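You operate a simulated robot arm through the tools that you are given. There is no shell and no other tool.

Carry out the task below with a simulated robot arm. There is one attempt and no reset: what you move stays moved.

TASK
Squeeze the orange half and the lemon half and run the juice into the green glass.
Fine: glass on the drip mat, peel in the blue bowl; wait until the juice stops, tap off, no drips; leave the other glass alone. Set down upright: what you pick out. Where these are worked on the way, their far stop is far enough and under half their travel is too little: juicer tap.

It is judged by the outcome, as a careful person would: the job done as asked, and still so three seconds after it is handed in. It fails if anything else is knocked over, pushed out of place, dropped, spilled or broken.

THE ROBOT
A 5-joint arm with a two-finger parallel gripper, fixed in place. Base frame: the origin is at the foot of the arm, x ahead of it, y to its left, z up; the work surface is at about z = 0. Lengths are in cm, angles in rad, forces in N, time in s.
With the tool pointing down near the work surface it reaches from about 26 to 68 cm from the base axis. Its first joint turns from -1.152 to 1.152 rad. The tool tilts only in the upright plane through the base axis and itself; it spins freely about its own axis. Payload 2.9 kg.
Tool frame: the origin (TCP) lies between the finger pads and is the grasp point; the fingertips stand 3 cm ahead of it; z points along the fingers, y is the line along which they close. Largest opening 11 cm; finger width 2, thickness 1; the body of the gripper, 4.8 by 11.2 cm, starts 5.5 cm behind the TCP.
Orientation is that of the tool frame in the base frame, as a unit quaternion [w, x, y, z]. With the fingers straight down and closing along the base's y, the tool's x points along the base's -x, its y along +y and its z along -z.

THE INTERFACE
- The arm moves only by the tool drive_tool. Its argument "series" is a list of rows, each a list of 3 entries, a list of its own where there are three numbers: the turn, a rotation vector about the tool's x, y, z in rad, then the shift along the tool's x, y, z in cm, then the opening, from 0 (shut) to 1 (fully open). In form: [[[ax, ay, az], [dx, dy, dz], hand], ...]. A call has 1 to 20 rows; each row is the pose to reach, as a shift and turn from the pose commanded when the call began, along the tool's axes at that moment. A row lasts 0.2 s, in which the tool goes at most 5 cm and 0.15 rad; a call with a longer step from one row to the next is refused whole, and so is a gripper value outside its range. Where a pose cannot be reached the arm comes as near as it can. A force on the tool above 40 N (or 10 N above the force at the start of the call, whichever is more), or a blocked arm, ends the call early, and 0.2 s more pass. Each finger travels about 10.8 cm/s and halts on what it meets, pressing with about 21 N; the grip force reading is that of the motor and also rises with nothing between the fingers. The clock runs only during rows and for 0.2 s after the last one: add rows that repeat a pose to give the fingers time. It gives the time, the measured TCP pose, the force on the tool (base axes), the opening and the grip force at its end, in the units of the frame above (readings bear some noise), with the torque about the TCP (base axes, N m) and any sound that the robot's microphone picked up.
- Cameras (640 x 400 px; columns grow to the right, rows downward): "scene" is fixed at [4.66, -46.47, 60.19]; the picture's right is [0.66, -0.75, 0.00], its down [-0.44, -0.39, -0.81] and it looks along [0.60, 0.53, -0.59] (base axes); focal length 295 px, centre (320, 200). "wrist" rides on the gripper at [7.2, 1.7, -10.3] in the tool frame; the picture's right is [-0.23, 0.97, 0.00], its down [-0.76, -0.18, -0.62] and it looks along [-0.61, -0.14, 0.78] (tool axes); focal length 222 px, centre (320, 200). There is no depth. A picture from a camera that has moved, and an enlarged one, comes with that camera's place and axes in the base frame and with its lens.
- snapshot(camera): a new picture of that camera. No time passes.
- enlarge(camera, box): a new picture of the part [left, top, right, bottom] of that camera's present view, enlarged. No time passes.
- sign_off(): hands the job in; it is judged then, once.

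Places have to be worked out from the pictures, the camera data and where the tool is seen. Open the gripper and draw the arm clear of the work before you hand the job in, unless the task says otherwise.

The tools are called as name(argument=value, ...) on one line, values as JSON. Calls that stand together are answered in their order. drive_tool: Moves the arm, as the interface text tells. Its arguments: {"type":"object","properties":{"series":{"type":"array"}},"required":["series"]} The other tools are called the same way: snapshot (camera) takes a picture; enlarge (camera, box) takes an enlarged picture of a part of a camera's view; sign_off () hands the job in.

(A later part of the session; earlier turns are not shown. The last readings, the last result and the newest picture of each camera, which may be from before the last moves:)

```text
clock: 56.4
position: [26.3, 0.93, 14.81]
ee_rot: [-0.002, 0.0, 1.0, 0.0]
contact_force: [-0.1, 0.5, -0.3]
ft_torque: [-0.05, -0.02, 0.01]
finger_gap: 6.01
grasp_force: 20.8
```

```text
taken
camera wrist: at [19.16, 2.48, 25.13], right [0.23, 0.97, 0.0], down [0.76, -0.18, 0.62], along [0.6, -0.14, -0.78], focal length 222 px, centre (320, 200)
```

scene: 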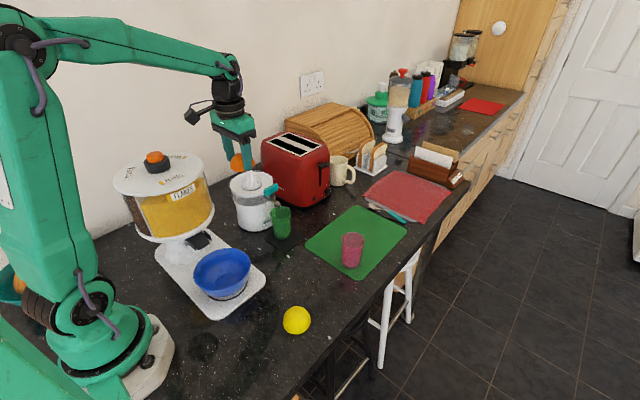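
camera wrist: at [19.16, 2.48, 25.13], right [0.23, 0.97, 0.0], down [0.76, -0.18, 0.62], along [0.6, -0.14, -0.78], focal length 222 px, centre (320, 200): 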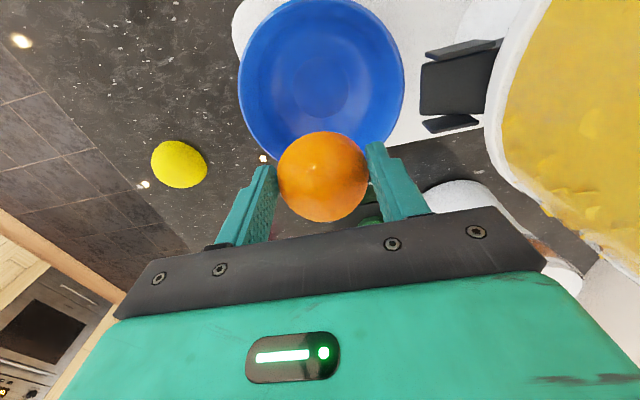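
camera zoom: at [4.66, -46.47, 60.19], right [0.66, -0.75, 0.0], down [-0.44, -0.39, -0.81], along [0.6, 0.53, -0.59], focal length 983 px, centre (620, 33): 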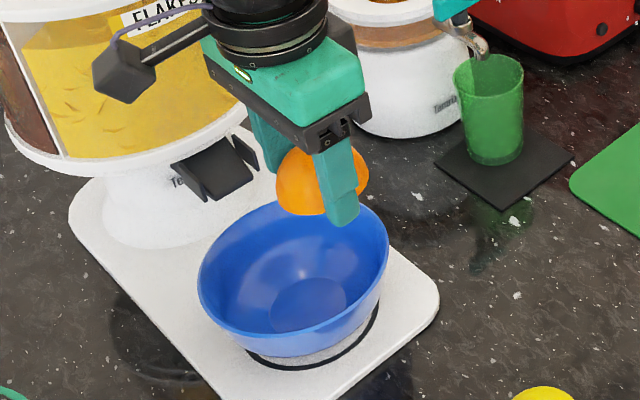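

Bowl centre about (23.2,1.6). I move inward 1 cm as far as reach allows and lower the peel into the bowl.

drive_tool(series=[[[0, 0, 0], [0.6, 0.3, 1], 0.25], [[0, 0, 0], [1.2, 0.5, 3], 0.25], [[0, 0, 0], [1.2, 0.5, 5], 0.25], [[0, 0, 0], [1.2, 0.5, 6.4], 0.25], [[0, 0, 0], [1.2, 0.5, 6.4], 0.25]])

enlarge(camera="scene", box=[160, 190, 300, 310])

snapshot(camera="wrist")

```text
clock: 57.6
position: [25.05, 1.29, 8.4]
ee_rot: [-0.001, 0.0, 1.0, 0.0]
contact_force: [-0.6, -0.2, -0.3]
ft_torque: [-0.01, 0.01, -0.02]
finger_gap: 6.02
grasp_force: 21.7
```

```text
3.33 times, centred on (230, 250) of scene
camera zoom: at [4.66, -46.47, 60.19], right [0.66, -0.75, 0.0], down [-0.44, -0.39, -0.81], along [0.6, 0.53, -0.59], focal length 983 px, centre (620, 33)
```

zoom: 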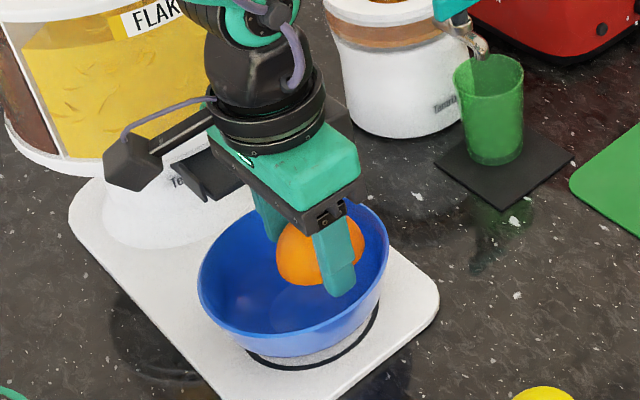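

```text
taken
camera wrist: at [17.98, 2.96, 18.78], right [0.23, 0.97, 0.0], down [0.76, -0.18, 0.62], along [0.6, -0.14, -0.78], focal length 222 px, centre (320, 200)
```

wrist: 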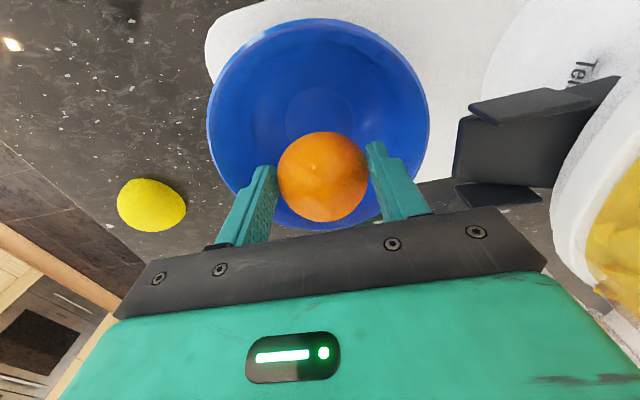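

It reaches further in than expected. I move another 1.5 cm toward the middle/back so the lemon peel fits too, then lower and release.

drive_tool(series=[[[0, 0, 0], [0.8, 0.1, 0], 0.25], [[0, 0, 0], [1.6, 0.2, 0.3], 0.25], [[0, 0, 0], [1.6, 0.2, 1], 0.25], [[0, 0, 0], [1.6, 0.2, 1.6], 0.25], [[0, 0, 0], [1.6, 0.2, 1.6], 0.25]])

enlarge(camera="scene", box=[160, 190, 300, 310])

snapshot(camera="wrist")

```text
clock: 58.8
position: [24.44, 1.59, 6.94]
ee_rot: [-0.003, 0.0, 1.0, 0.0]
contact_force: [-0.8, 0.3, -0.7]
ft_torque: [0.0, -0.01, -0.04]
finger_gap: 5.99
grasp_force: 20.9
out of reach, approached as far as the arm can: row 2, 3, 4, 5
```

```text
3.33 times, centred on (230, 250) of scene
camera zoom: at [4.66, -46.47, 60.19], right [0.66, -0.75, 0.0], down [-0.44, -0.39, -0.81], along [0.6, 0.53, -0.59], focal length 983 px, centre (620, 33)
```

zoom: 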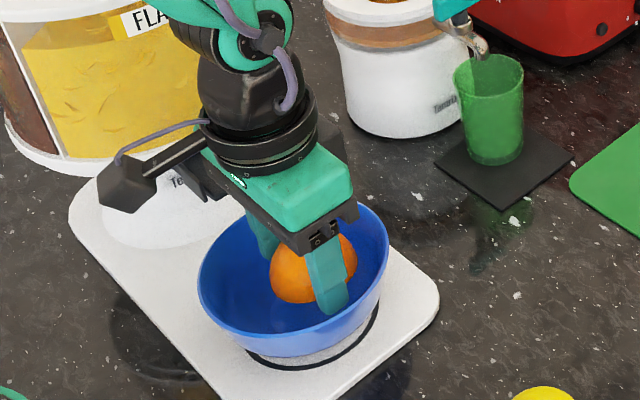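

```text
taken
camera wrist: at [17.29, 3.2, 17.33], right [0.23, 0.97, 0.0], down [0.76, -0.18, 0.62], along [0.6, -0.14, -0.78], focal length 222 px, centre (320, 200)
```

wrist: 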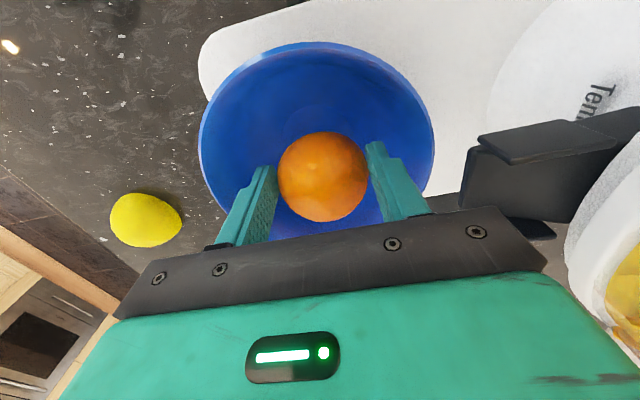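

The peel is well inside the bowl. I open just enough to let go and lift away.

drive_tool(series=[[[0, 0, 0], [0, 0, 0], 0.58], [[0, 0, 0], [0, 0, 0], 0.62], [[0, 0, 0], [0, 0, 0], 0.62], [[0, 0, 0], [0, 0, -1], 0.62], [[0, 0, 0], [0, 0, -4], 0.62], [[0, 0, 0], [0, 0, -8], 0.62], [[0, 0, 0], [-2, 0, -12], 0.62], [[0, 0, 0], [-2, 0, -12], 0.62]])

enlarge(camera="scene", box=[180, 240, 380, 380])

snapshot(camera="wrist")

```text
clock: 60.6
position: [26.35, 1.47, 19.05]
ee_rot: [-0.001, 0.001, 1.0, 0.001]
contact_force: [-0.6, -0.2, -0.3]
ft_torque: [0.01, -0.04, 0.01]
finger_gap: 6.83
grasp_force: 0.1
```

```text
2.86 times, centred on (280, 310) of scene
camera zoom: at [4.66, -46.47, 60.19], right [0.66, -0.75, 0.0], down [-0.44, -0.39, -0.81], along [0.6, 0.53, -0.59], focal length 843 px, centre (434, -114)
```

zoom: 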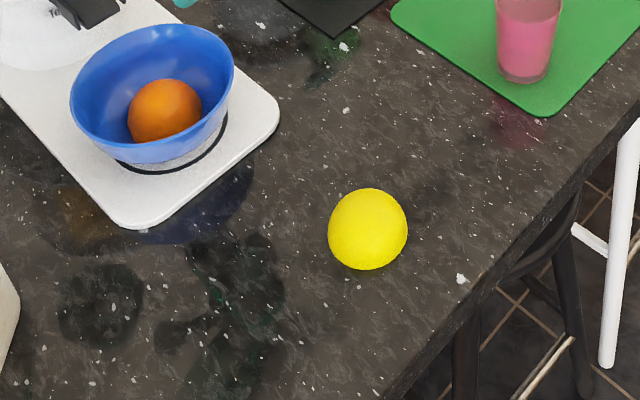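

```text
taken
camera wrist: at [19.29, 3.24, 29.4], right [0.23, 0.97, 0.0], down [0.76, -0.18, 0.62], along [0.6, -0.14, -0.78], focal length 222 px, centre (320, 200)
```

wrist: 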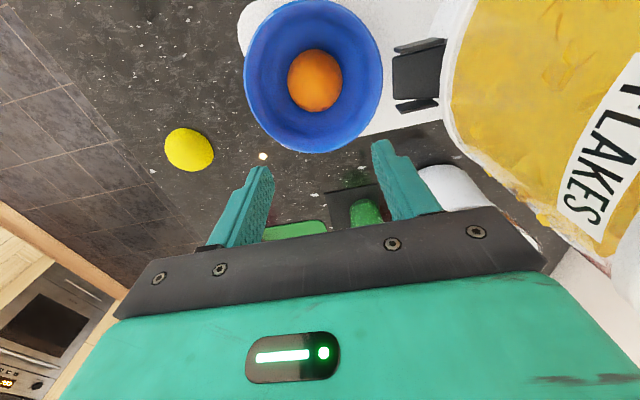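

The orange peel rests in the middle of the bowl. Next I go above the tap handle for a close look; I will open it now so the juicer cannot overfill with the lemon.

drive_tool(series=[[[0, 0, 0], [-1, 0.5, -4], 0.5], [[0, 0, 0], [-4.5, 1.5, -7], 0.4], [[0, 0, 0], [-8.5, 3, -7], 0.4], [[0, 0, 0], [-12.5, 4.5, -7], 0.35], [[0, 0, 0], [-16, 5.9, -7], 0.35], [[0, 0, 0], [-18.2, 5.9, -7], 0.35], [[0, 0, 0], [-18.2, 5.9, -7], 0.35]])

snapshot(camera="wrist")

enlarge(camera="scene", box=[220, 140, 320, 240])

```text
clock: 62.2
position: [44.74, 7.32, 25.97]
ee_rot: [-0.002, 0.001, 1.0, -0.001]
contact_force: [-0.6, 0.6, 0.4]
ft_torque: [0.01, -0.03, -0.03]
finger_gap: 3.84
grasp_force: 0.1
```

```text
taken
camera wrist: at [37.57, 9.07, 36.27], right [0.23, 0.97, 0.0], down [0.76, -0.18, 0.62], along [0.6, -0.14, -0.78], focal length 222 px, centre (320, 200)
```

wrist: 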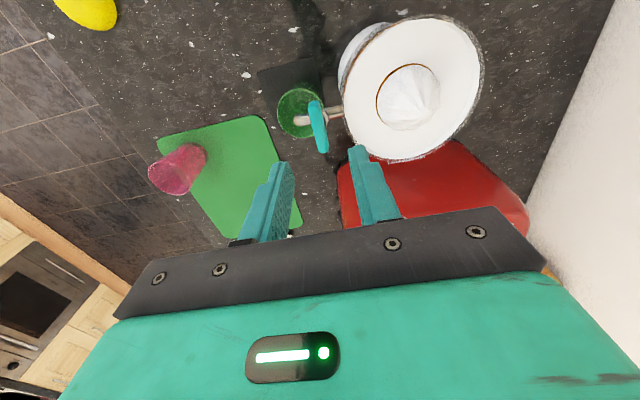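

```text
4.00 times, centred on (270, 190) of scene
camera zoom: at [4.66, -46.47, 60.19], right [0.66, -0.75, 0.0], down [-0.44, -0.39, -0.81], along [0.6, 0.53, -0.59], focal length 1180 px, centre (520, 240)
```

zoom: 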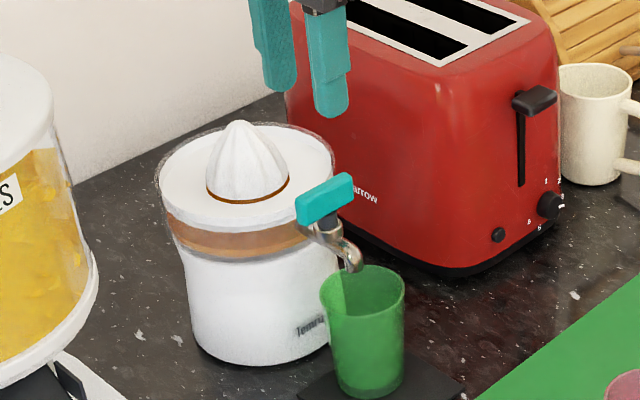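

Handle centre is right under the tool at (44.7,7.25), lying along x; the spout end is above the glass mouth. I narrow the fingers and come down around the handle.

drive_tool(series=[[[0, 0, 0], [0, -0.1, 3], 0.25], [[0, 0, 0], [0, -0.1, 5.5], 0.25], [[0, 0, 0], [0, -0.1, 7], 0.25], [[0, 0, 0], [0, -0.1, 7.7], 0.25], [[0, 0, 0], [0, -0.1, 7.7], 0.25]])

snapshot(camera="wrist")

enlarge(camera="scene", box=[240, 160, 310, 220])

```text
clock: 63.4
position: [44.73, 7.25, 18.09]
ee_rot: [-0.001, 0.0, 1.0, 0.0]
contact_force: [-0.4, 0.4, 0.4]
ft_torque: [0.01, 0.01, 0.0]
finger_gap: 2.76
grasp_force: 0.0
```

```text
taken
camera wrist: at [37.54, 8.93, 28.56], right [0.23, 0.97, 0.0], down [0.76, -0.18, 0.62], along [0.6, -0.14, -0.78], focal length 222 px, centre (320, 200)
```

wrist: 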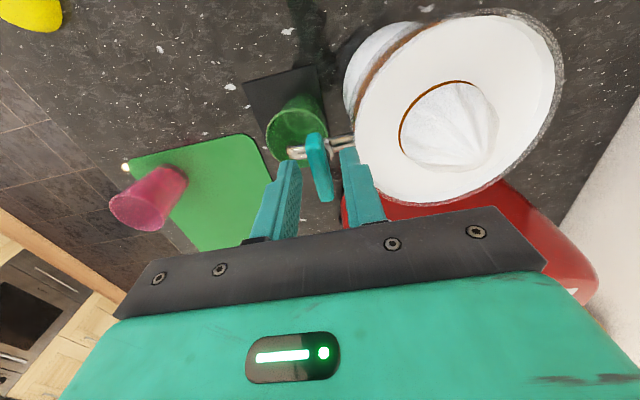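

```text
6.67 times, centred on (275, 190) of scene
camera zoom: at [4.66, -46.47, 60.19], right [0.66, -0.75, 0.0], down [-0.44, -0.39, -0.81], along [0.6, 0.53, -0.59], focal length 1967 px, centre (620, 267)
```

zoom: 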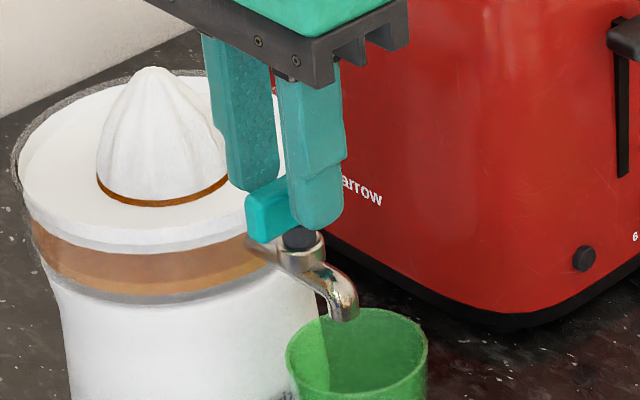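

The handle is between the fingers. I lower 4 mm more, close on it and check.

drive_tool(series=[[[0, 0, 0], [0.2, 0, 0.4], 0.25], [[0, 0, 0], [0.2, 0, 0.4], 0.12], [[0, 0, 0], [0.2, 0, 0.4], 0.08], [[0, 0, 0], [0.2, 0, 0.4], 0.08]])

```text
clock: 64.4
position: [44.51, 7.29, 17.85]
ee_rot: [-0.002, 0.002, 1.0, 0.0]
contact_force: [1.0, -5.8, -0.2]
ft_torque: [-0.09, -0.3, 0.04]
finger_gap: 1.09
grasp_force: 45.1
```

Gripped at 1.1 cm. I relieve the small side force and try turning counter-clockwise a little, watching the torque.

drive_tool(series=[[[0, 0, 0], [0, -0.12, 0], 0.08], [[0, 0, -0.12], [0, -0.12, 0], 0.08], [[0, 0, -0.24], [0, -0.12, 0], 0.08], [[0, 0, -0.24], [0, -0.12, 0], 0.08]])

enlarge(camera="scene", box=[240, 160, 310, 220])

```text
clock: 65.4
position: [44.58, 7.09, 17.88]
ee_rot: [-0.001, -0.119, 0.993, 0.0]
contact_force: [16.7, -9.6, -9.7]
ft_torque: [-0.5, 0.83, -0.05]
finger_gap: 1.06
grasp_force: 45.4
```

```text
6.67 times, centred on (275, 190) of scene
camera zoom: at [4.66, -46.47, 60.19], right [0.66, -0.75, 0.0], down [-0.44, -0.39, -0.81], along [0.6, 0.53, -0.59], focal length 1967 px, centre (620, 267)
```

zoom: 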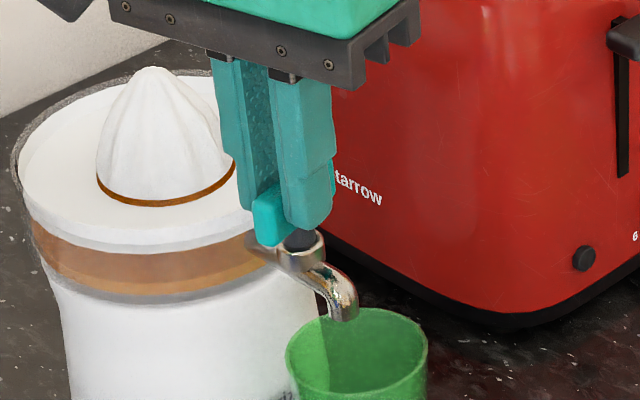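

The handle turns with the tool but clamped tightly it builds side forces, so I loosen to a slight play and keep turning.

drive_tool(series=[[[0, 0, 0], [0, 0, 0], 0.13], [[0, 0, 0], [0, 0, 0], 0.13]])

enlarge(camera="wrist", box=[240, 80, 400, 220])

enlarge(camera="scene", box=[255, 175, 305, 220])

```text
clock: 66.0
position: [44.34, 7.17, 18.01]
ee_rot: [-0.002, -0.12, 0.993, -0.001]
contact_force: [-0.4, -0.1, -0.6]
ft_torque: [-0.02, -0.02, -0.03]
finger_gap: 1.44
grasp_force: 0.0
```

```text
2.86 times, centred on (320, 150) of wrist
camera zoom: at [37.11, 7.06, 28.23], right [-0.01, 1.0, 0.0], down [0.78, 0.01, 0.62], along [0.62, 0.01, -0.78], focal length 635 px, centre (320, 343)
```

zoom: 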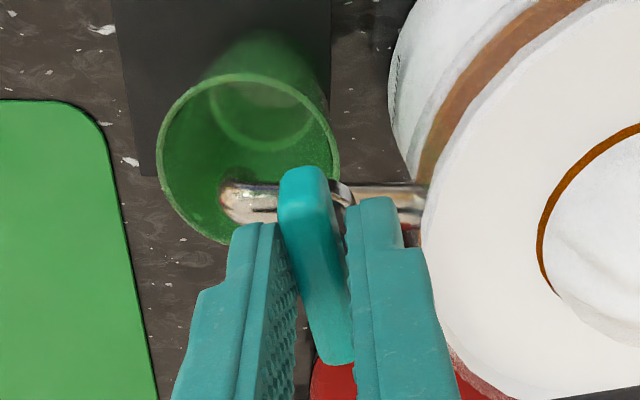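

```text
8.89 times, centred on (280, 198) of scene
camera zoom: at [4.66, -46.47, 60.19], right [0.66, -0.75, 0.0], down [-0.44, -0.39, -0.81], along [0.6, 0.53, -0.59], focal length 2622 px, centre (676, 222)
```

zoom: 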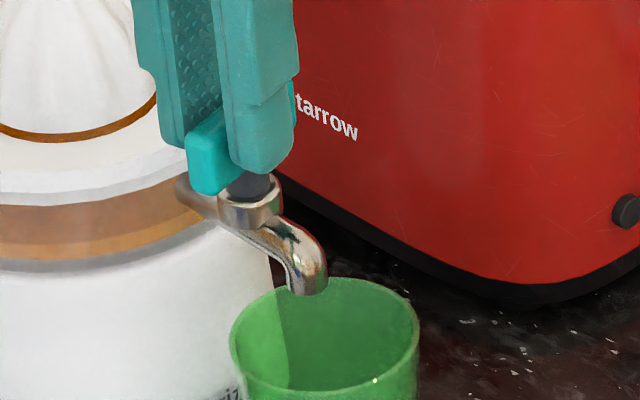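

The handle turned about 0.2 rad and the spout end is over the glass mouth. I keep turning toward alignment with the spout.

drive_tool(series=[[[0, 0, -0.14], [0, 0, 0], 0.13], [[0, 0, -0.28], [0, 0, 0], 0.13], [[0, 0, -0.42], [0, 0, 0], 0.13], [[0, 0, -0.56], [0, 0, 0], 0.13], [[0, 0, -0.7], [0, 0, 0], 0.13]])

enlarge(camera="wrist", box=[240, 80, 400, 220])

enlarge(camera="scene", box=[240, 165, 320, 235])

```text
clock: 67.2
position: [44.53, 7.23, 17.86]
ee_rot: [-0.001, -0.454, 0.891, 0.001]
contact_force: [4.7, -8.7, -0.4]
ft_torque: [-0.22, -0.13, -0.06]
finger_gap: 1.85
grasp_force: 3.5
```

```text
2.86 times, centred on (320, 150) of wrist
camera zoom: at [38.97, 2.23, 28.2], right [-0.65, 0.76, 0.0], down [0.59, 0.51, 0.62], along [0.47, 0.41, -0.78], focal length 635 px, centre (320, 343)
```

zoom: 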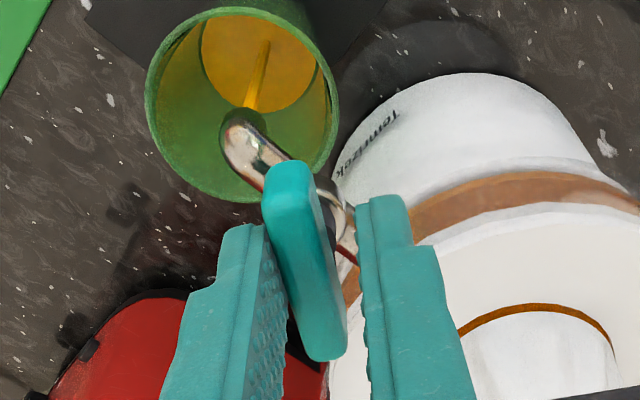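

```text
5.71 times, centred on (280, 200) of scene
camera zoom: at [4.66, -46.47, 60.19], right [0.66, -0.75, 0.0], down [-0.44, -0.39, -0.81], along [0.6, 0.53, -0.59], focal length 1686 px, centre (549, 200)
```

zoom: 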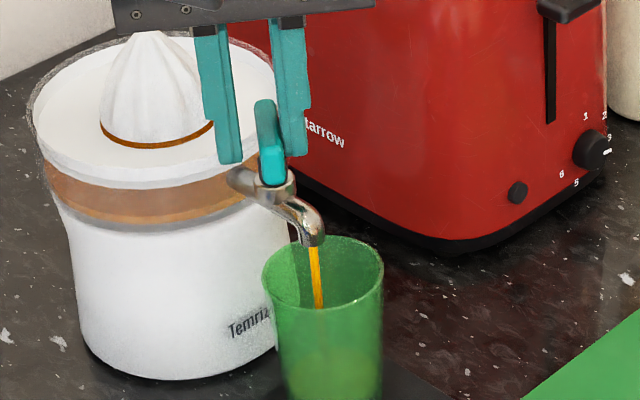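

Juice runs straight into the green glass. I turn the handle further toward its far stop.

drive_tool(series=[[[0, 0, -0.12], [0, 0, 0], 0.13], [[0, 0, -0.24], [0, 0, 0], 0.13], [[0, 0, -0.36], [0, 0, 0], 0.13], [[0, 0, -0.48], [0, 0, 0], 0.13], [[0, 0, -0.6], [0, 0, 0], 0.13], [[0, 0, -0.7], [0, 0, 0], 0.13], [[0, 0, -0.7], [0, 0, 0], 0.13]])

enlarge(camera="wrist", box=[240, 80, 400, 220])

enlarge(camera="scene", box=[240, 165, 320, 235])

```text
clock: 68.8
position: [44.51, 7.11, 18.0]
ee_rot: [0.0, 0.731, -0.682, 0.0]
contact_force: [17.2, -7.1, 0.8]
ft_torque: [-0.17, -0.41, -0.25]
finger_gap: 2.3
grasp_force: 8.2
```

```text
2.86 times, centred on (320, 150) of wrist
camera zoom: at [43.41, -0.22, 28.22], right [-0.99, 0.16, 0.0], down [0.12, 0.77, 0.62], along [0.1, 0.62, -0.78], focal length 635 px, centre (320, 343)
```

zoom: 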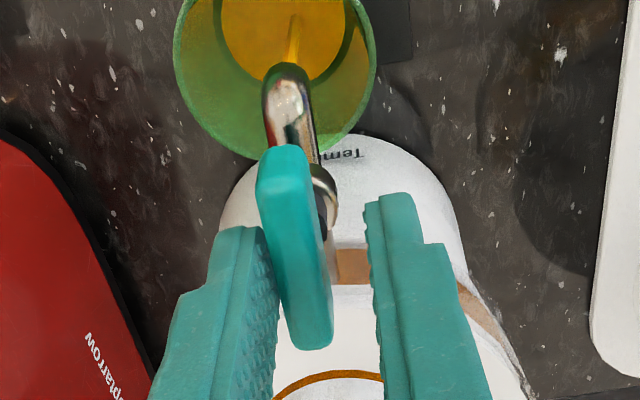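

```text
5.71 times, centred on (280, 200) of scene
camera zoom: at [4.66, -46.47, 60.19], right [0.66, -0.75, 0.0], down [-0.44, -0.39, -0.81], along [0.6, 0.53, -0.59], focal length 1686 px, centre (549, 200)
```

zoom: 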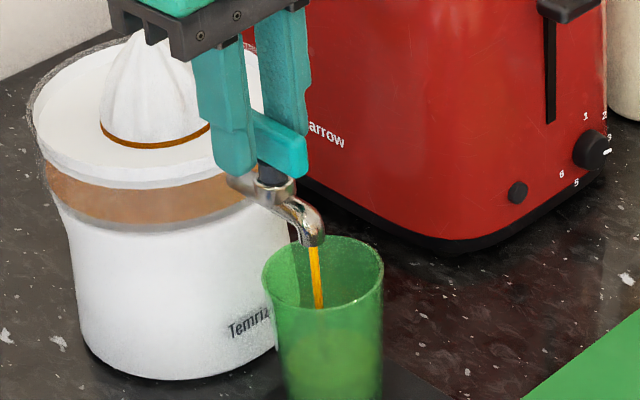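

The handle is nearly in line with the spout and juice flows well. I open the fingers and rise off the handle, leaving the tap open while I fetch the lemon.

drive_tool(series=[[[0, 0, 0], [0, 0, 0], 0.3], [[0, 0, 0], [0, 0, 0], 0.32], [[0, 0, 0], [0, 0, -3], 0.32], [[0, 0, 0], [0, 0, -7], 0.32], [[0, 0, 0], [0, 0, -9], 0.32], [[0, 0, 0], [0, 0, -9], 0.32]])

snapshot(camera="wrist")

enlarge(camera="scene", box=[240, 165, 320, 235])

```text
clock: 70.2
position: [44.39, 7.17, 26.89]
ee_rot: [0.002, 0.731, -0.683, -0.002]
contact_force: [0.1, 1.0, -0.2]
ft_torque: [-0.02, 0.0, 0.01]
finger_gap: 3.52
grasp_force: 0.1
```

```text
taken
camera wrist: at [43.35, -0.25, 37.2], right [-0.99, 0.16, 0.0], down [0.13, 0.77, 0.62], along [0.1, 0.61, -0.78], focal length 222 px, centre (320, 200)
```

wrist: 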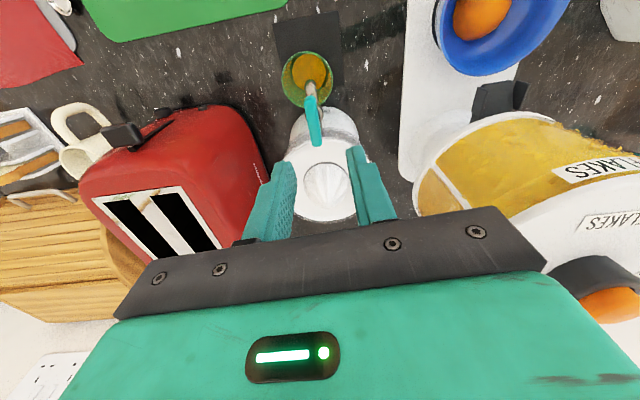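

```text
5.71 times, centred on (280, 200) of scene
camera zoom: at [4.66, -46.47, 60.19], right [0.66, -0.75, 0.0], down [-0.44, -0.39, -0.81], along [0.6, 0.53, -0.59], focal length 1686 px, centre (549, 200)
```

zoom: 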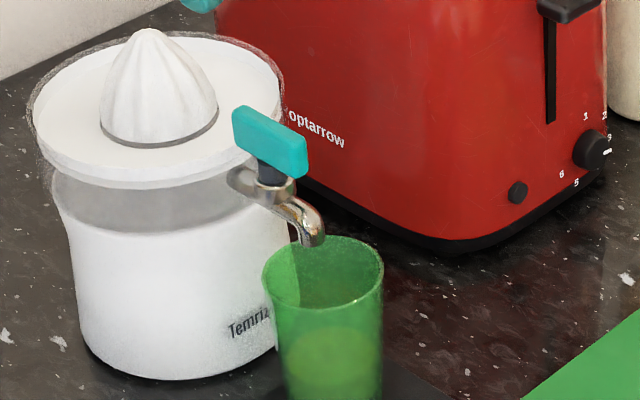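

The orange juice has fully drained into the glass (about half full) and the stream stopped. Tap stays open; I go to the lemon half.

drive_tool(series=[[[0, 0, 0.149], [2, 1.45, 0], 0.4], [[0, 0, 0.298], [4, 2.9, 0.5], 0.5], [[0, 0, 0.447], [6, 4.35, 1], 0.6], [[0, 0, 0.596], [8, 5.8, 1.5], 0.7], [[0, 0, 0.745], [10, 7.25, 2], 0.8], [[0, 0, 0.894], [12, 8.7, 3], 0.9], [[0, 0, 1.043], [14, 10.15, 4], 0.9], [[0, 0, 1.192], [16, 11.6, 5], 0.9], [[0, 0, 1.341], [18, 13.05, 6], 0.9], [[0, 0, 1.49], [20, 14.5, 7], 0.9], [[0, 0, 1.638], [22.1, 15.96, 7], 0.9], [[0, 0, 1.638], [22.1, 15.96, 7], 0.9]])

snapshot(camera="wrist")

```text
clock: 72.8
position: [29.98, -15.92, 19.86]
ee_rot: [-0.001, -0.001, 1.0, 0.001]
contact_force: [0.6, 0.1, -0.1]
ft_torque: [-0.01, 0.03, -0.03]
finger_gap: 9.91
grasp_force: 0.1
```

```text
taken
camera wrist: at [22.87, -14.39, 30.23], right [0.23, 0.97, 0.0], down [0.76, -0.18, 0.62], along [0.6, -0.14, -0.78], focal length 222 px, centre (320, 200)
```

wrist: 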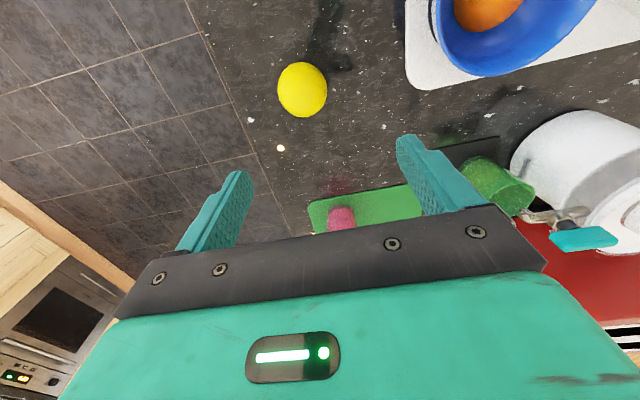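

Lemon at about (28.25,-17.85). I go down over it.

drive_tool(series=[[[0, 0, 0], [0.6, -0.7, 4], 0.9], [[0, 0, 0], [1.2, -1.4, 8], 0.9], [[0, 0, 0], [1.75, -1.9, 11], 0.9], [[0, 0, 0], [1.75, -1.9, 12.5], 0.9], [[0, 0, 0], [1.75, -1.9, 12.5], 0.9]])

snapshot(camera="wrist")

```text
clock: 74.0
position: [28.31, -17.88, 7.43]
ee_rot: [-0.001, -0.001, 1.0, 0.001]
contact_force: [0.0, 0.1, -0.1]
ft_torque: [-0.01, 0.02, -0.02]
finger_gap: 9.92
grasp_force: 0.0
```

```text
taken
camera wrist: at [21.12, -16.27, 17.8], right [0.23, 0.97, 0.0], down [0.76, -0.18, 0.62], along [0.6, -0.14, -0.78], focal length 222 px, centre (320, 200)
```

wrist: 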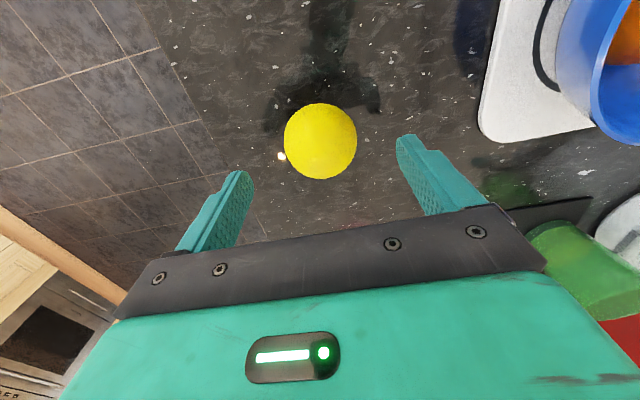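

Centred. I lower and close on the lemon.

drive_tool(series=[[[0, 0, 0], [0.28, 0.05, 1.5], 0.9], [[0, 0, 0], [0.28, 0.05, 3], 0.9], [[0, 0, 0], [0.28, 0.05, 4.1], 0.9], [[0, 0, 0], [0.28, 0.05, 4.1], 0.8], [[0, 0, 0], [0.28, 0.05, 4.1], 0.6], [[0, 0, 0], [0.28, 0.05, 4.1], 0.35], [[0, 0, 0], [0.28, 0.05, 4.1], 0.3], [[0, 0, 0], [0.28, 0.05, 4.1], 0.3]])

snapshot(camera="wrist")

```text
clock: 75.8
position: [28.04, -17.86, 3.41]
ee_rot: [-0.001, -0.001, 1.0, 0.002]
contact_force: [0.6, 0.7, 1.0]
ft_torque: [0.07, -0.02, 0.01]
finger_gap: 6.01
grasp_force: 21.2
```

```text
taken
camera wrist: at [20.87, -16.23, 13.68], right [0.23, 0.97, 0.0], down [0.76, -0.18, 0.62], along [0.6, -0.14, -0.78], focal length 222 px, centre (320, 200)
```

wrist: 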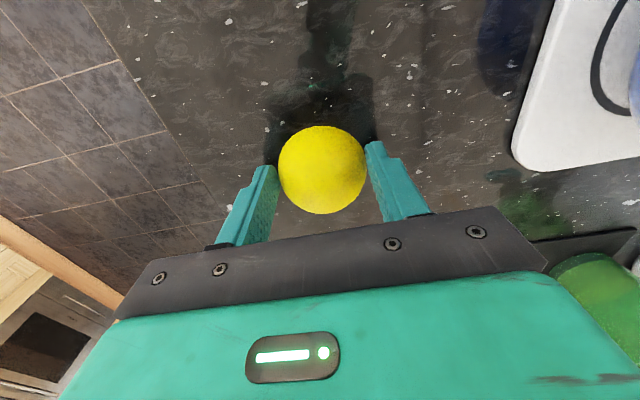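

Lemon held just like the orange. I lift and carry it over the cone at (44.25,16.15).

drive_tool(series=[[[0, 0, 0], [0, 0, -3], 0.3], [[0, 0, 0], [0, 0, -7.5], 0.3], [[0, 0, 0], [0, 0, -12], 0.3], [[0, 0, 0], [0, 0, -17], 0.3], [[0, 0, 0], [0, 0, -22], 0.3], [[0, 0, 0], [-1.6, 3.4, -22.5], 0.3], [[0, 0, 0], [-3.2, 6.8, -22.5], 0.3], [[0, 0, 0], [-4.8, 10.2, -22.5], 0.3], [[0, 0, 0], [-6.5, 13.6, -22.5], 0.3], [[0, 0, 0], [-8.1, 17, -22.5], 0.3], [[0, 0, 0], [-9.7, 20.4, -22.5], 0.3], [[0, 0, 0], [-11.3, 23.8, -22.5], 0.3], [[0, 0, 0], [-13, 27.2, -22.5], 0.3], [[0, 0, 0], [-14.6, 30.6, -22.5], 0.3], [[0, 0, 0], [-16.2, 34, -22.5], 0.3], [[0, 0, 0], [-16.2, 34, -20.5], 0.3], [[0, 0, 0], [-16.2, 34, -20.5], 0.3]])

enlarge(camera="scene", box=[210, 130, 300, 220])

enlarge(camera="wrist", box=[230, 80, 430, 220])

```text
clock: 79.4
position: [44.17, 16.21, 23.78]
ee_rot: [-0.002, -0.002, 1.0, -0.001]
contact_force: [-0.3, 0.4, -0.6]
ft_torque: [-0.03, 0.01, 0.03]
finger_gap: 5.97
grasp_force: 21.5
```

```text
4.44 times, centred on (255, 175) of scene
camera zoom: at [4.66, -46.46, 60.19], right [0.66, -0.75, 0.0], down [-0.44, -0.39, -0.81], along [0.6, 0.53, -0.59], focal length 1311 px, centre (609, 311)
```

zoom: 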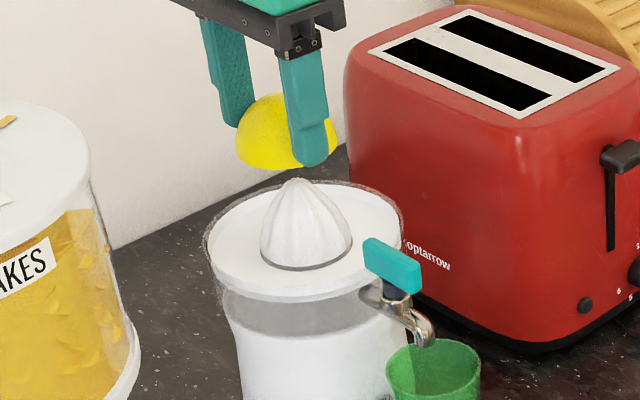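

```text
2.86 times, centred on (330, 150) of wrist
camera zoom: at [37.07, 17.87, 34.09], right [0.23, 0.97, 0.0], down [0.76, -0.18, 0.62], along [0.6, -0.14, -0.78], focal length 635 px, centre (291, 343)
```

zoom: 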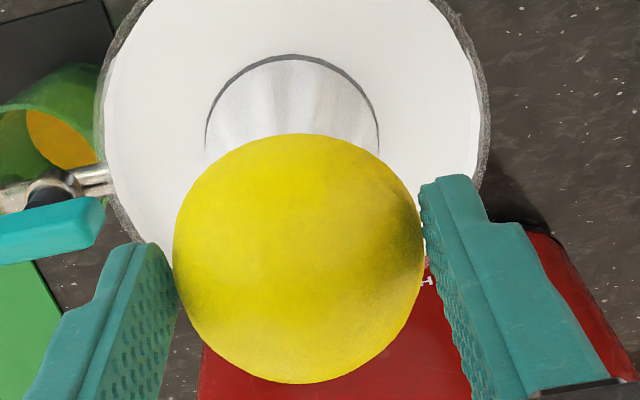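

Lemon is above the cone within a few millimetres. I shift slightly and lower onto the cone to the point of light contact.

drive_tool(series=[[[0, 0, 0], [-0.15, -0.1, 1], 0.3], [[0, 0, 0], [-0.15, -0.1, 2], 0.3], [[0, 0, 0], [-0.15, -0.1, 3], 0.3], [[0, 0, 0], [-0.15, -0.1, 4], 0.3], [[0, 0, 0], [-0.15, -0.1, 4.6], 0.3], [[0, 0, 0], [-0.15, -0.1, 4.6], 0.3]])

enlarge(camera="scene", box=[210, 130, 300, 220])

```text
clock: 80.8
position: [44.24, 16.09, 19.23]
ee_rot: [-0.002, -0.002, 1.0, -0.001]
contact_force: [-0.2, -0.4, -1.1]
ft_torque: [-0.01, -0.01, 0.05]
finger_gap: 5.97
grasp_force: 20.5
```

```text
4.44 times, centred on (255, 175) of scene
camera zoom: at [4.66, -46.47, 60.19], right [0.66, -0.75, 0.0], down [-0.44, -0.39, -0.81], along [0.6, 0.53, -0.59], focal length 1311 px, centre (609, 311)
```

zoom: 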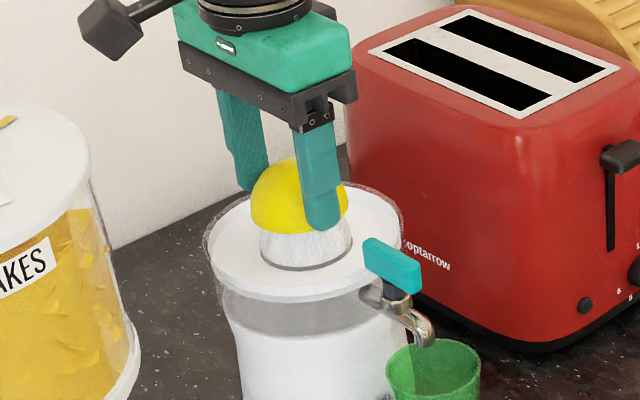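

Seated on the cone without force so far. Now I press and twist as with the orange.

drive_tool(series=[[[0, 0, 0], [0, 0, 0.3], 0.25], [[0, 0, 0], [0, 0, 0.6], 0.25], [[0, 0, 0], [0, 0, 0.85], 0.25], [[0, 0, 0], [0, 0, 1.0], 0.25], [[0, 0, 0], [0, 0, 1.0], 0.25]])

enlarge(camera="scene", box=[220, 150, 320, 240])

```text
clock: 82.0
position: [44.34, 16.13, 18.35]
ee_rot: [0.001, -0.001, 1.0, 0.0]
contact_force: [-5.6, -3.4, 26.9]
ft_torque: [-0.16, -0.04, -0.01]
finger_gap: 6.0
grasp_force: 20.6
```

```text
4.44 times, centred on (270, 195) of scene
camera zoom: at [4.64, -46.47, 60.19], right [0.66, -0.75, 0.0], down [-0.44, -0.39, -0.81], along [0.6, 0.53, -0.59], focal length 1311 px, centre (542, 222)
```

zoom: 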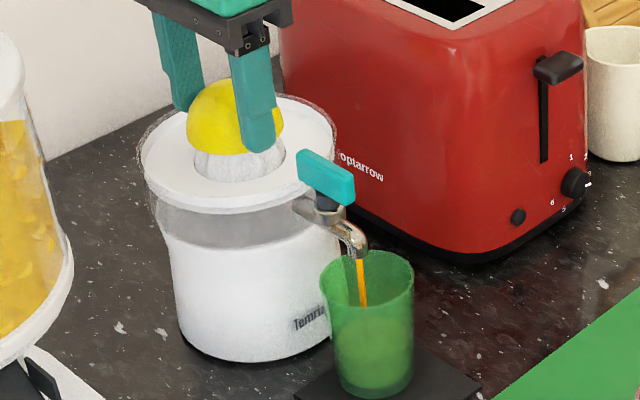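

Juice flows again into the glass. I keep pressing with twists, as before.

drive_tool(series=[[[0, 0, 0.14], [0.08, -0.06, 0.05], 0.25], [[0, 0, 0.28], [0.08, -0.06, 0.05], 0.25], [[0, 0, 0.42], [0.08, -0.06, 0.05], 0.25], [[0, 0, 0.28], [0.08, -0.06, 0.05], 0.25], [[0, 0, 0.14], [0.08, -0.06, 0.05], 0.25], [[0, 0, 0], [0.08, -0.06, 0.05], 0.25], [[0, 0, -0.14], [0.08, -0.06, 0.05], 0.25], [[0, 0, -0.28], [0.08, -0.06, 0.05], 0.25], [[0, 0, -0.42], [0.08, -0.06, 0.1], 0.25], [[0, 0, -0.28], [0.08, -0.06, 0.1], 0.25], [[0, 0, -0.14], [0.08, -0.06, 0.15], 0.25], [[0, 0, 0], [0.08, -0.06, 0.15], 0.25]])

enlarge(camera="scene", box=[220, 150, 320, 240])

```text
clock: 84.6
position: [44.14, 16.13, 18.13]
ee_rot: [0.001, -0.001, 1.0, 0.0]
contact_force: [6.8, -1.1, 14.9]
ft_torque: [-0.14, -0.23, 0.09]
finger_gap: 6.05
grasp_force: 20.4
```

```text
4.44 times, centred on (270, 195) of scene
camera zoom: at [4.65, -46.47, 60.19], right [0.66, -0.75, 0.0], down [-0.44, -0.39, -0.81], along [0.6, 0.53, -0.59], focal length 1311 px, centre (542, 222)
```

zoom: 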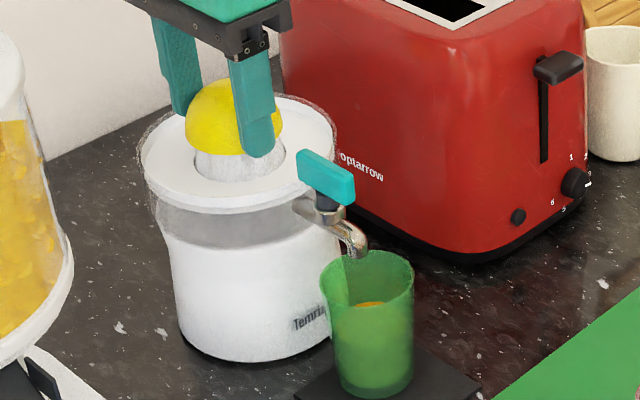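

The stream already ended; I press once more to make sure nothing is left.

drive_tool(series=[[[0, 0, 0], [-0.08, 0, 0.15], 0.25], [[0, 0, 0.1], [-0.08, 0, 0.3], 0.25], [[0, 0, 0.2], [-0.08, 0, 0.35], 0.25], [[0, 0, 0.3], [-0.08, 0, 0.35], 0.25], [[0, 0, 0.2], [-0.08, 0, 0.35], 0.25], [[0, 0, 0.1], [-0.08, 0, 0.35], 0.25], [[0, 0, 0], [-0.08, 0, 0.35], 0.25]])

enlarge(camera="scene", box=[230, 170, 310, 240])

```text
clock: 86.2
position: [44.24, 15.91, 17.71]
ee_rot: [-0.002, -0.001, 1.0, -0.001]
contact_force: [2.4, 2.3, 16.6]
ft_torque: [0.08, -0.08, -0.02]
finger_gap: 6.03
grasp_force: 20.9
```

```text
5.71 times, centred on (270, 205) of scene
camera zoom: at [4.65, -46.47, 60.19], right [0.66, -0.75, 0.0], down [-0.44, -0.39, -0.81], along [0.6, 0.53, -0.59], focal length 1686 px, centre (606, 171)
```

zoom: 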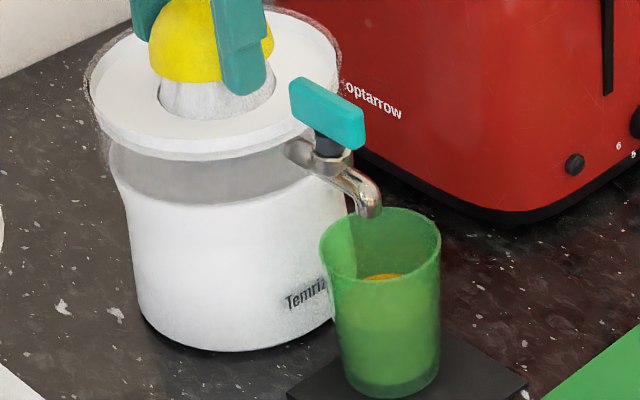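

Nothing more comes. I lift the lemon peel and carry it over the bowl.

drive_tool(series=[[[0, 0, 0], [0, 0, -1], 0.25], [[0, 0, 0], [0, 0, -3.5], 0.25], [[0, 0, 0], [0, 0, -8], 0.25], [[0, 0, 0], [1.5, -3, -8.3], 0.25], [[0, 0, 0], [3.2, -6, -8.3], 0.25], [[0, 0, 0], [5.2, -9, -8.3], 0.25], [[0, 0, 0], [7.8, -12, -8.3], 0.25], [[0, 0, 0], [11, -13.8, -8.3], 0.25], [[0, 0, 0], [14.6, -14.3, -7], 0.25], [[0, 0, 0], [17.9, -14.4, -5], 0.25], [[0, 0, 0], [19.6, -14.4, -1], 0.25], [[0, 0, 0], [19.6, -14.4, 3.5], 0.25], [[0, 0, 0], [19.6, -14.4, 3.5], 0.25]])

snapshot(camera="wrist")

enlarge(camera="scene", box=[160, 190, 300, 310])

```text
clock: 89.0
position: [24.72, 1.64, 14.2]
ee_rot: [-0.001, -0.001, 1.0, 0.0]
contact_force: [0.9, -0.1, -0.8]
ft_torque: [0.01, -0.04, -0.01]
finger_gap: 6.03
grasp_force: 20.6
```

```text
taken
camera wrist: at [17.59, 3.3, 24.59], right [0.23, 0.97, 0.0], down [0.76, -0.18, 0.62], along [0.6, -0.14, -0.78], focal length 222 px, centre (320, 200)
```

wrist: 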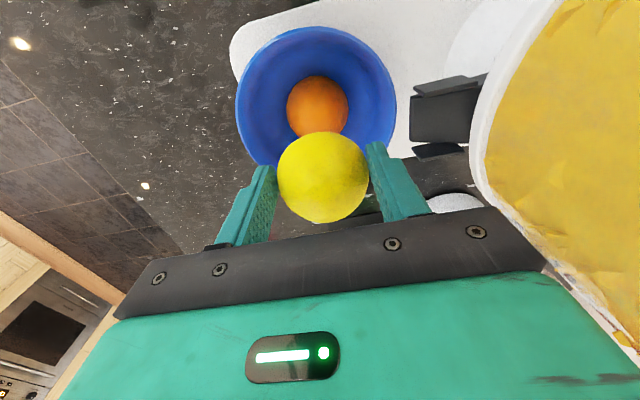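

```text
3.33 times, centred on (230, 250) of scene
camera zoom: at [4.66, -46.47, 60.19], right [0.66, -0.75, 0.0], down [-0.44, -0.39, -0.81], along [0.6, 0.53, -0.59], focal length 983 px, centre (620, 33)
```

zoom: 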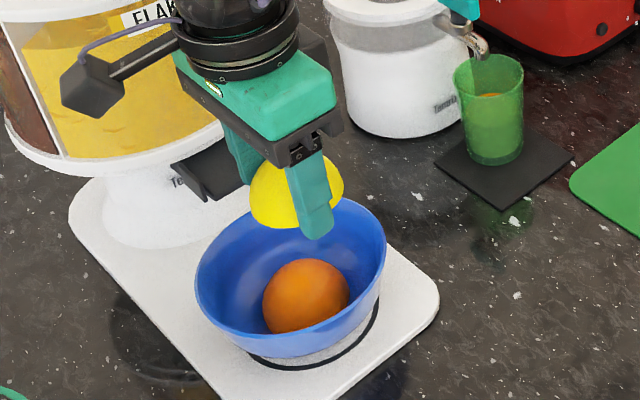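

The orange peel sits mid-bowl; I want the lemon peel over it, so I move inward as far as reach allows and lower gently.

drive_tool(series=[[[0, 0, 0], [0.5, 0.1, 0.5], 0.25], [[0, 0, 0], [1.0, 0.1, 1.5], 0.25], [[0, 0, 0], [1.4, 0.1, 3], 0.25], [[0, 0, 0], [1.4, 0.1, 4], 0.25], [[0, 0, 0], [1.4, 0.1, 5], 0.25], [[0, 0, 0], [1.4, 0.1, 5], 0.25]])

enlarge(camera="scene", box=[160, 190, 300, 310])

snapshot(camera="wrist")

```text
clock: 90.4
position: [23.77, 1.71, 9.44]
ee_rot: [-0.003, -0.001, 1.0, 0.0]
contact_force: [0.1, 0.1, -0.8]
ft_torque: [-0.01, 0.03, -0.05]
finger_gap: 6.06
grasp_force: 20.9
out of reach, approached as far as the arm can: row 5, 6
```

```text
3.33 times, centred on (230, 250) of scene
camera zoom: at [4.66, -46.47, 60.19], right [0.66, -0.75, 0.0], down [-0.44, -0.39, -0.81], along [0.6, 0.53, -0.59], focal length 983 px, centre (620, 33)
```

zoom: 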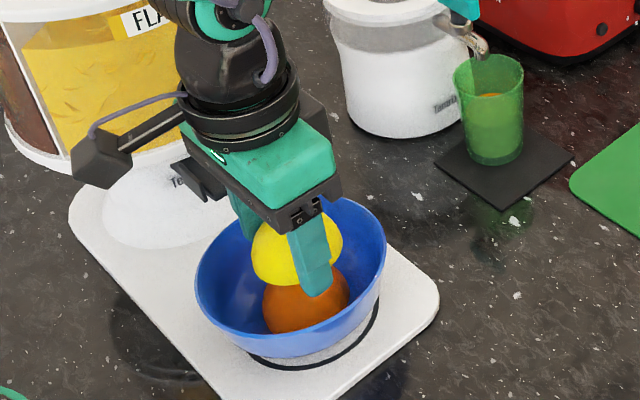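

```text
taken
camera wrist: at [16.61, 3.38, 19.75], right [0.23, 0.97, 0.0], down [0.77, -0.18, 0.62], along [0.6, -0.14, -0.79], focal length 222 px, centre (320, 200)
```

wrist: 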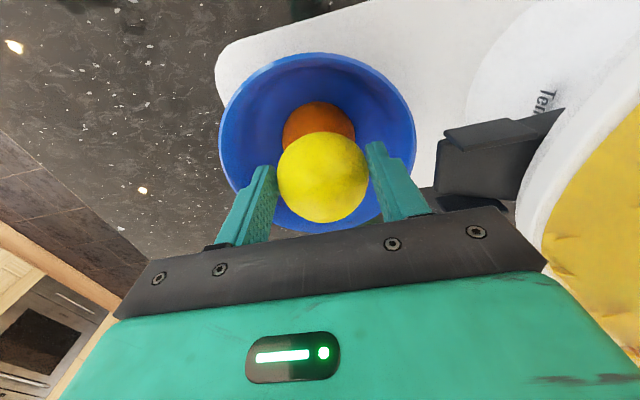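

Lemon is nearly over the orange peel and within the bowl's outline. I lower slowly until it touches.

drive_tool(series=[[[0, 0, 0], [0, 0, 0.4], 0.25], [[0, 0, 0], [0, 0, 0.8], 0.25], [[0, 0, 0], [0, 0, 1.2], 0.25], [[0, 0, 0], [0, 0, 1.2], 0.25]])

enlarge(camera="scene", box=[180, 220, 270, 300])

```text
clock: 91.4
position: [24.06, 1.79, 8.28]
ee_rot: [-0.002, -0.001, 1.0, 0.0]
contact_force: [0.0, 0.2, -0.3]
ft_torque: [-0.02, 0.0, -0.01]
finger_gap: 6.06
grasp_force: 20.6
out of reach, approached as far as the arm can: row 3, 4
```

```text
5.00 times, centred on (225, 260) of scene
camera zoom: at [4.66, -46.47, 60.19], right [0.66, -0.75, 0.0], down [-0.44, -0.39, -0.81], along [0.6, 0.53, -0.59], focal length 1475 px, centre (795, -100)
```

zoom: 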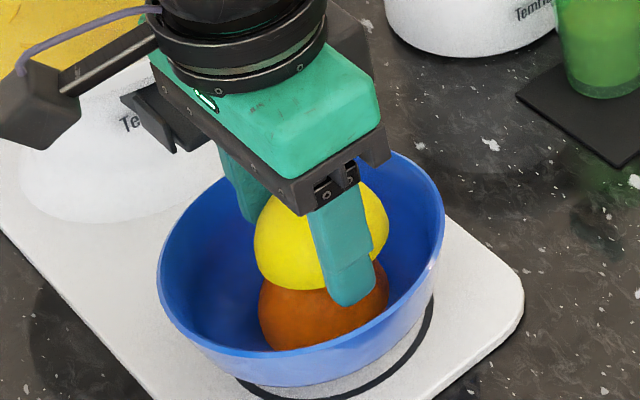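

Still no contact force; I lower a bit further.

drive_tool(series=[[[0, 0, 0], [0, 0, 0.3], 0.25], [[0, 0, 0], [-0.1, 0, 0.6], 0.25], [[0, 0, 0], [-0.2, 0, 0.9], 0.25], [[0, 0, 0], [-0.2, 0, 0.9], 0.25]])

enlarge(camera="scene", box=[180, 220, 270, 300])

```text
clock: 92.4
position: [24.29, 1.81, 7.44]
ee_rot: [-0.003, 0.0, 1.0, 0.0]
contact_force: [-1.1, -1.1, 3.3]
ft_torque: [-0.01, 0.08, -0.01]
finger_gap: 6.04
grasp_force: 21.3
```

```text
5.00 times, centred on (225, 260) of scene
camera zoom: at [4.66, -46.47, 60.19], right [0.66, -0.75, 0.0], down [-0.44, -0.39, -0.81], along [0.6, 0.53, -0.59], focal length 1475 px, centre (795, -100)
```

zoom: 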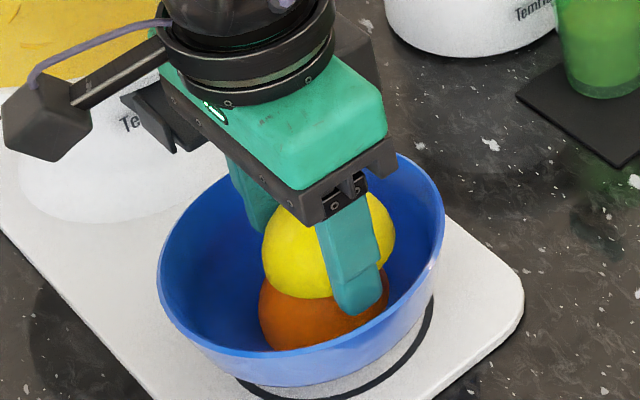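

Light contact (3 N): the lemon peel rests on the orange peel, well below the rim. I release and lift.

drive_tool(series=[[[0, 0, 0], [0, 0, 0], 0.58], [[0, 0, 0], [0, 0, 0], 0.62], [[0, 0, 0], [0, 0, 0], 0.62], [[0, 0, 0], [0, 0, -1], 0.64], [[0, 0, 0], [0, 0, -4], 0.64], [[0, 0, 0], [0, 0, -8], 0.64], [[0, 0, 0], [-2, 0, -12], 0.64], [[0, 0, 0], [-2, 0, -12], 0.64]])

enlarge(camera="scene", box=[180, 240, 380, 380])

snapshot(camera="wrist")

```text
clock: 94.2
position: [26.2, 1.69, 19.54]
ee_rot: [-0.002, -0.001, 1.0, 0.0]
contact_force: [0.1, 1.1, 0.1]
ft_torque: [-0.02, 0.01, -0.02]
finger_gap: 7.06
grasp_force: 0.0
```

```text
2.86 times, centred on (280, 310) of scene
camera zoom: at [4.66, -46.47, 60.19], right [0.66, -0.75, 0.0], down [-0.44, -0.39, -0.81], along [0.6, 0.53, -0.59], focal length 843 px, centre (434, -114)
```

zoom: 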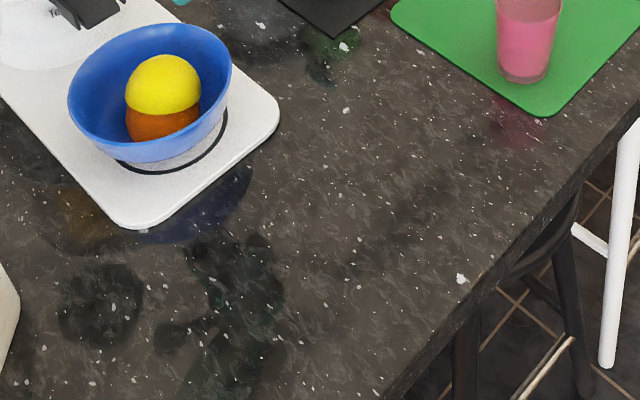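

```text
taken
camera wrist: at [19.18, 3.38, 29.73], right [0.23, 0.97, 0.0], down [0.76, -0.18, 0.62], along [0.6, -0.14, -0.78], focal length 222 px, centre (320, 200)
```

wrist: 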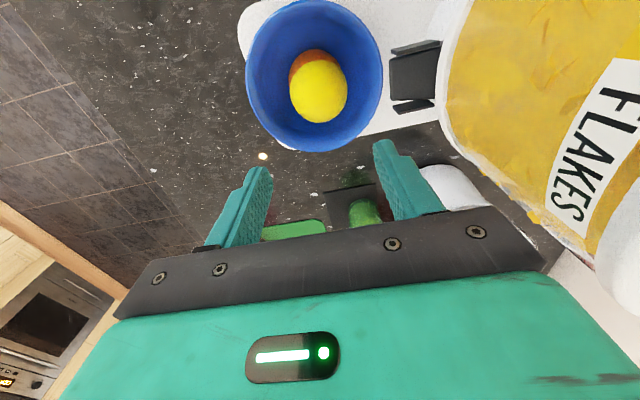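

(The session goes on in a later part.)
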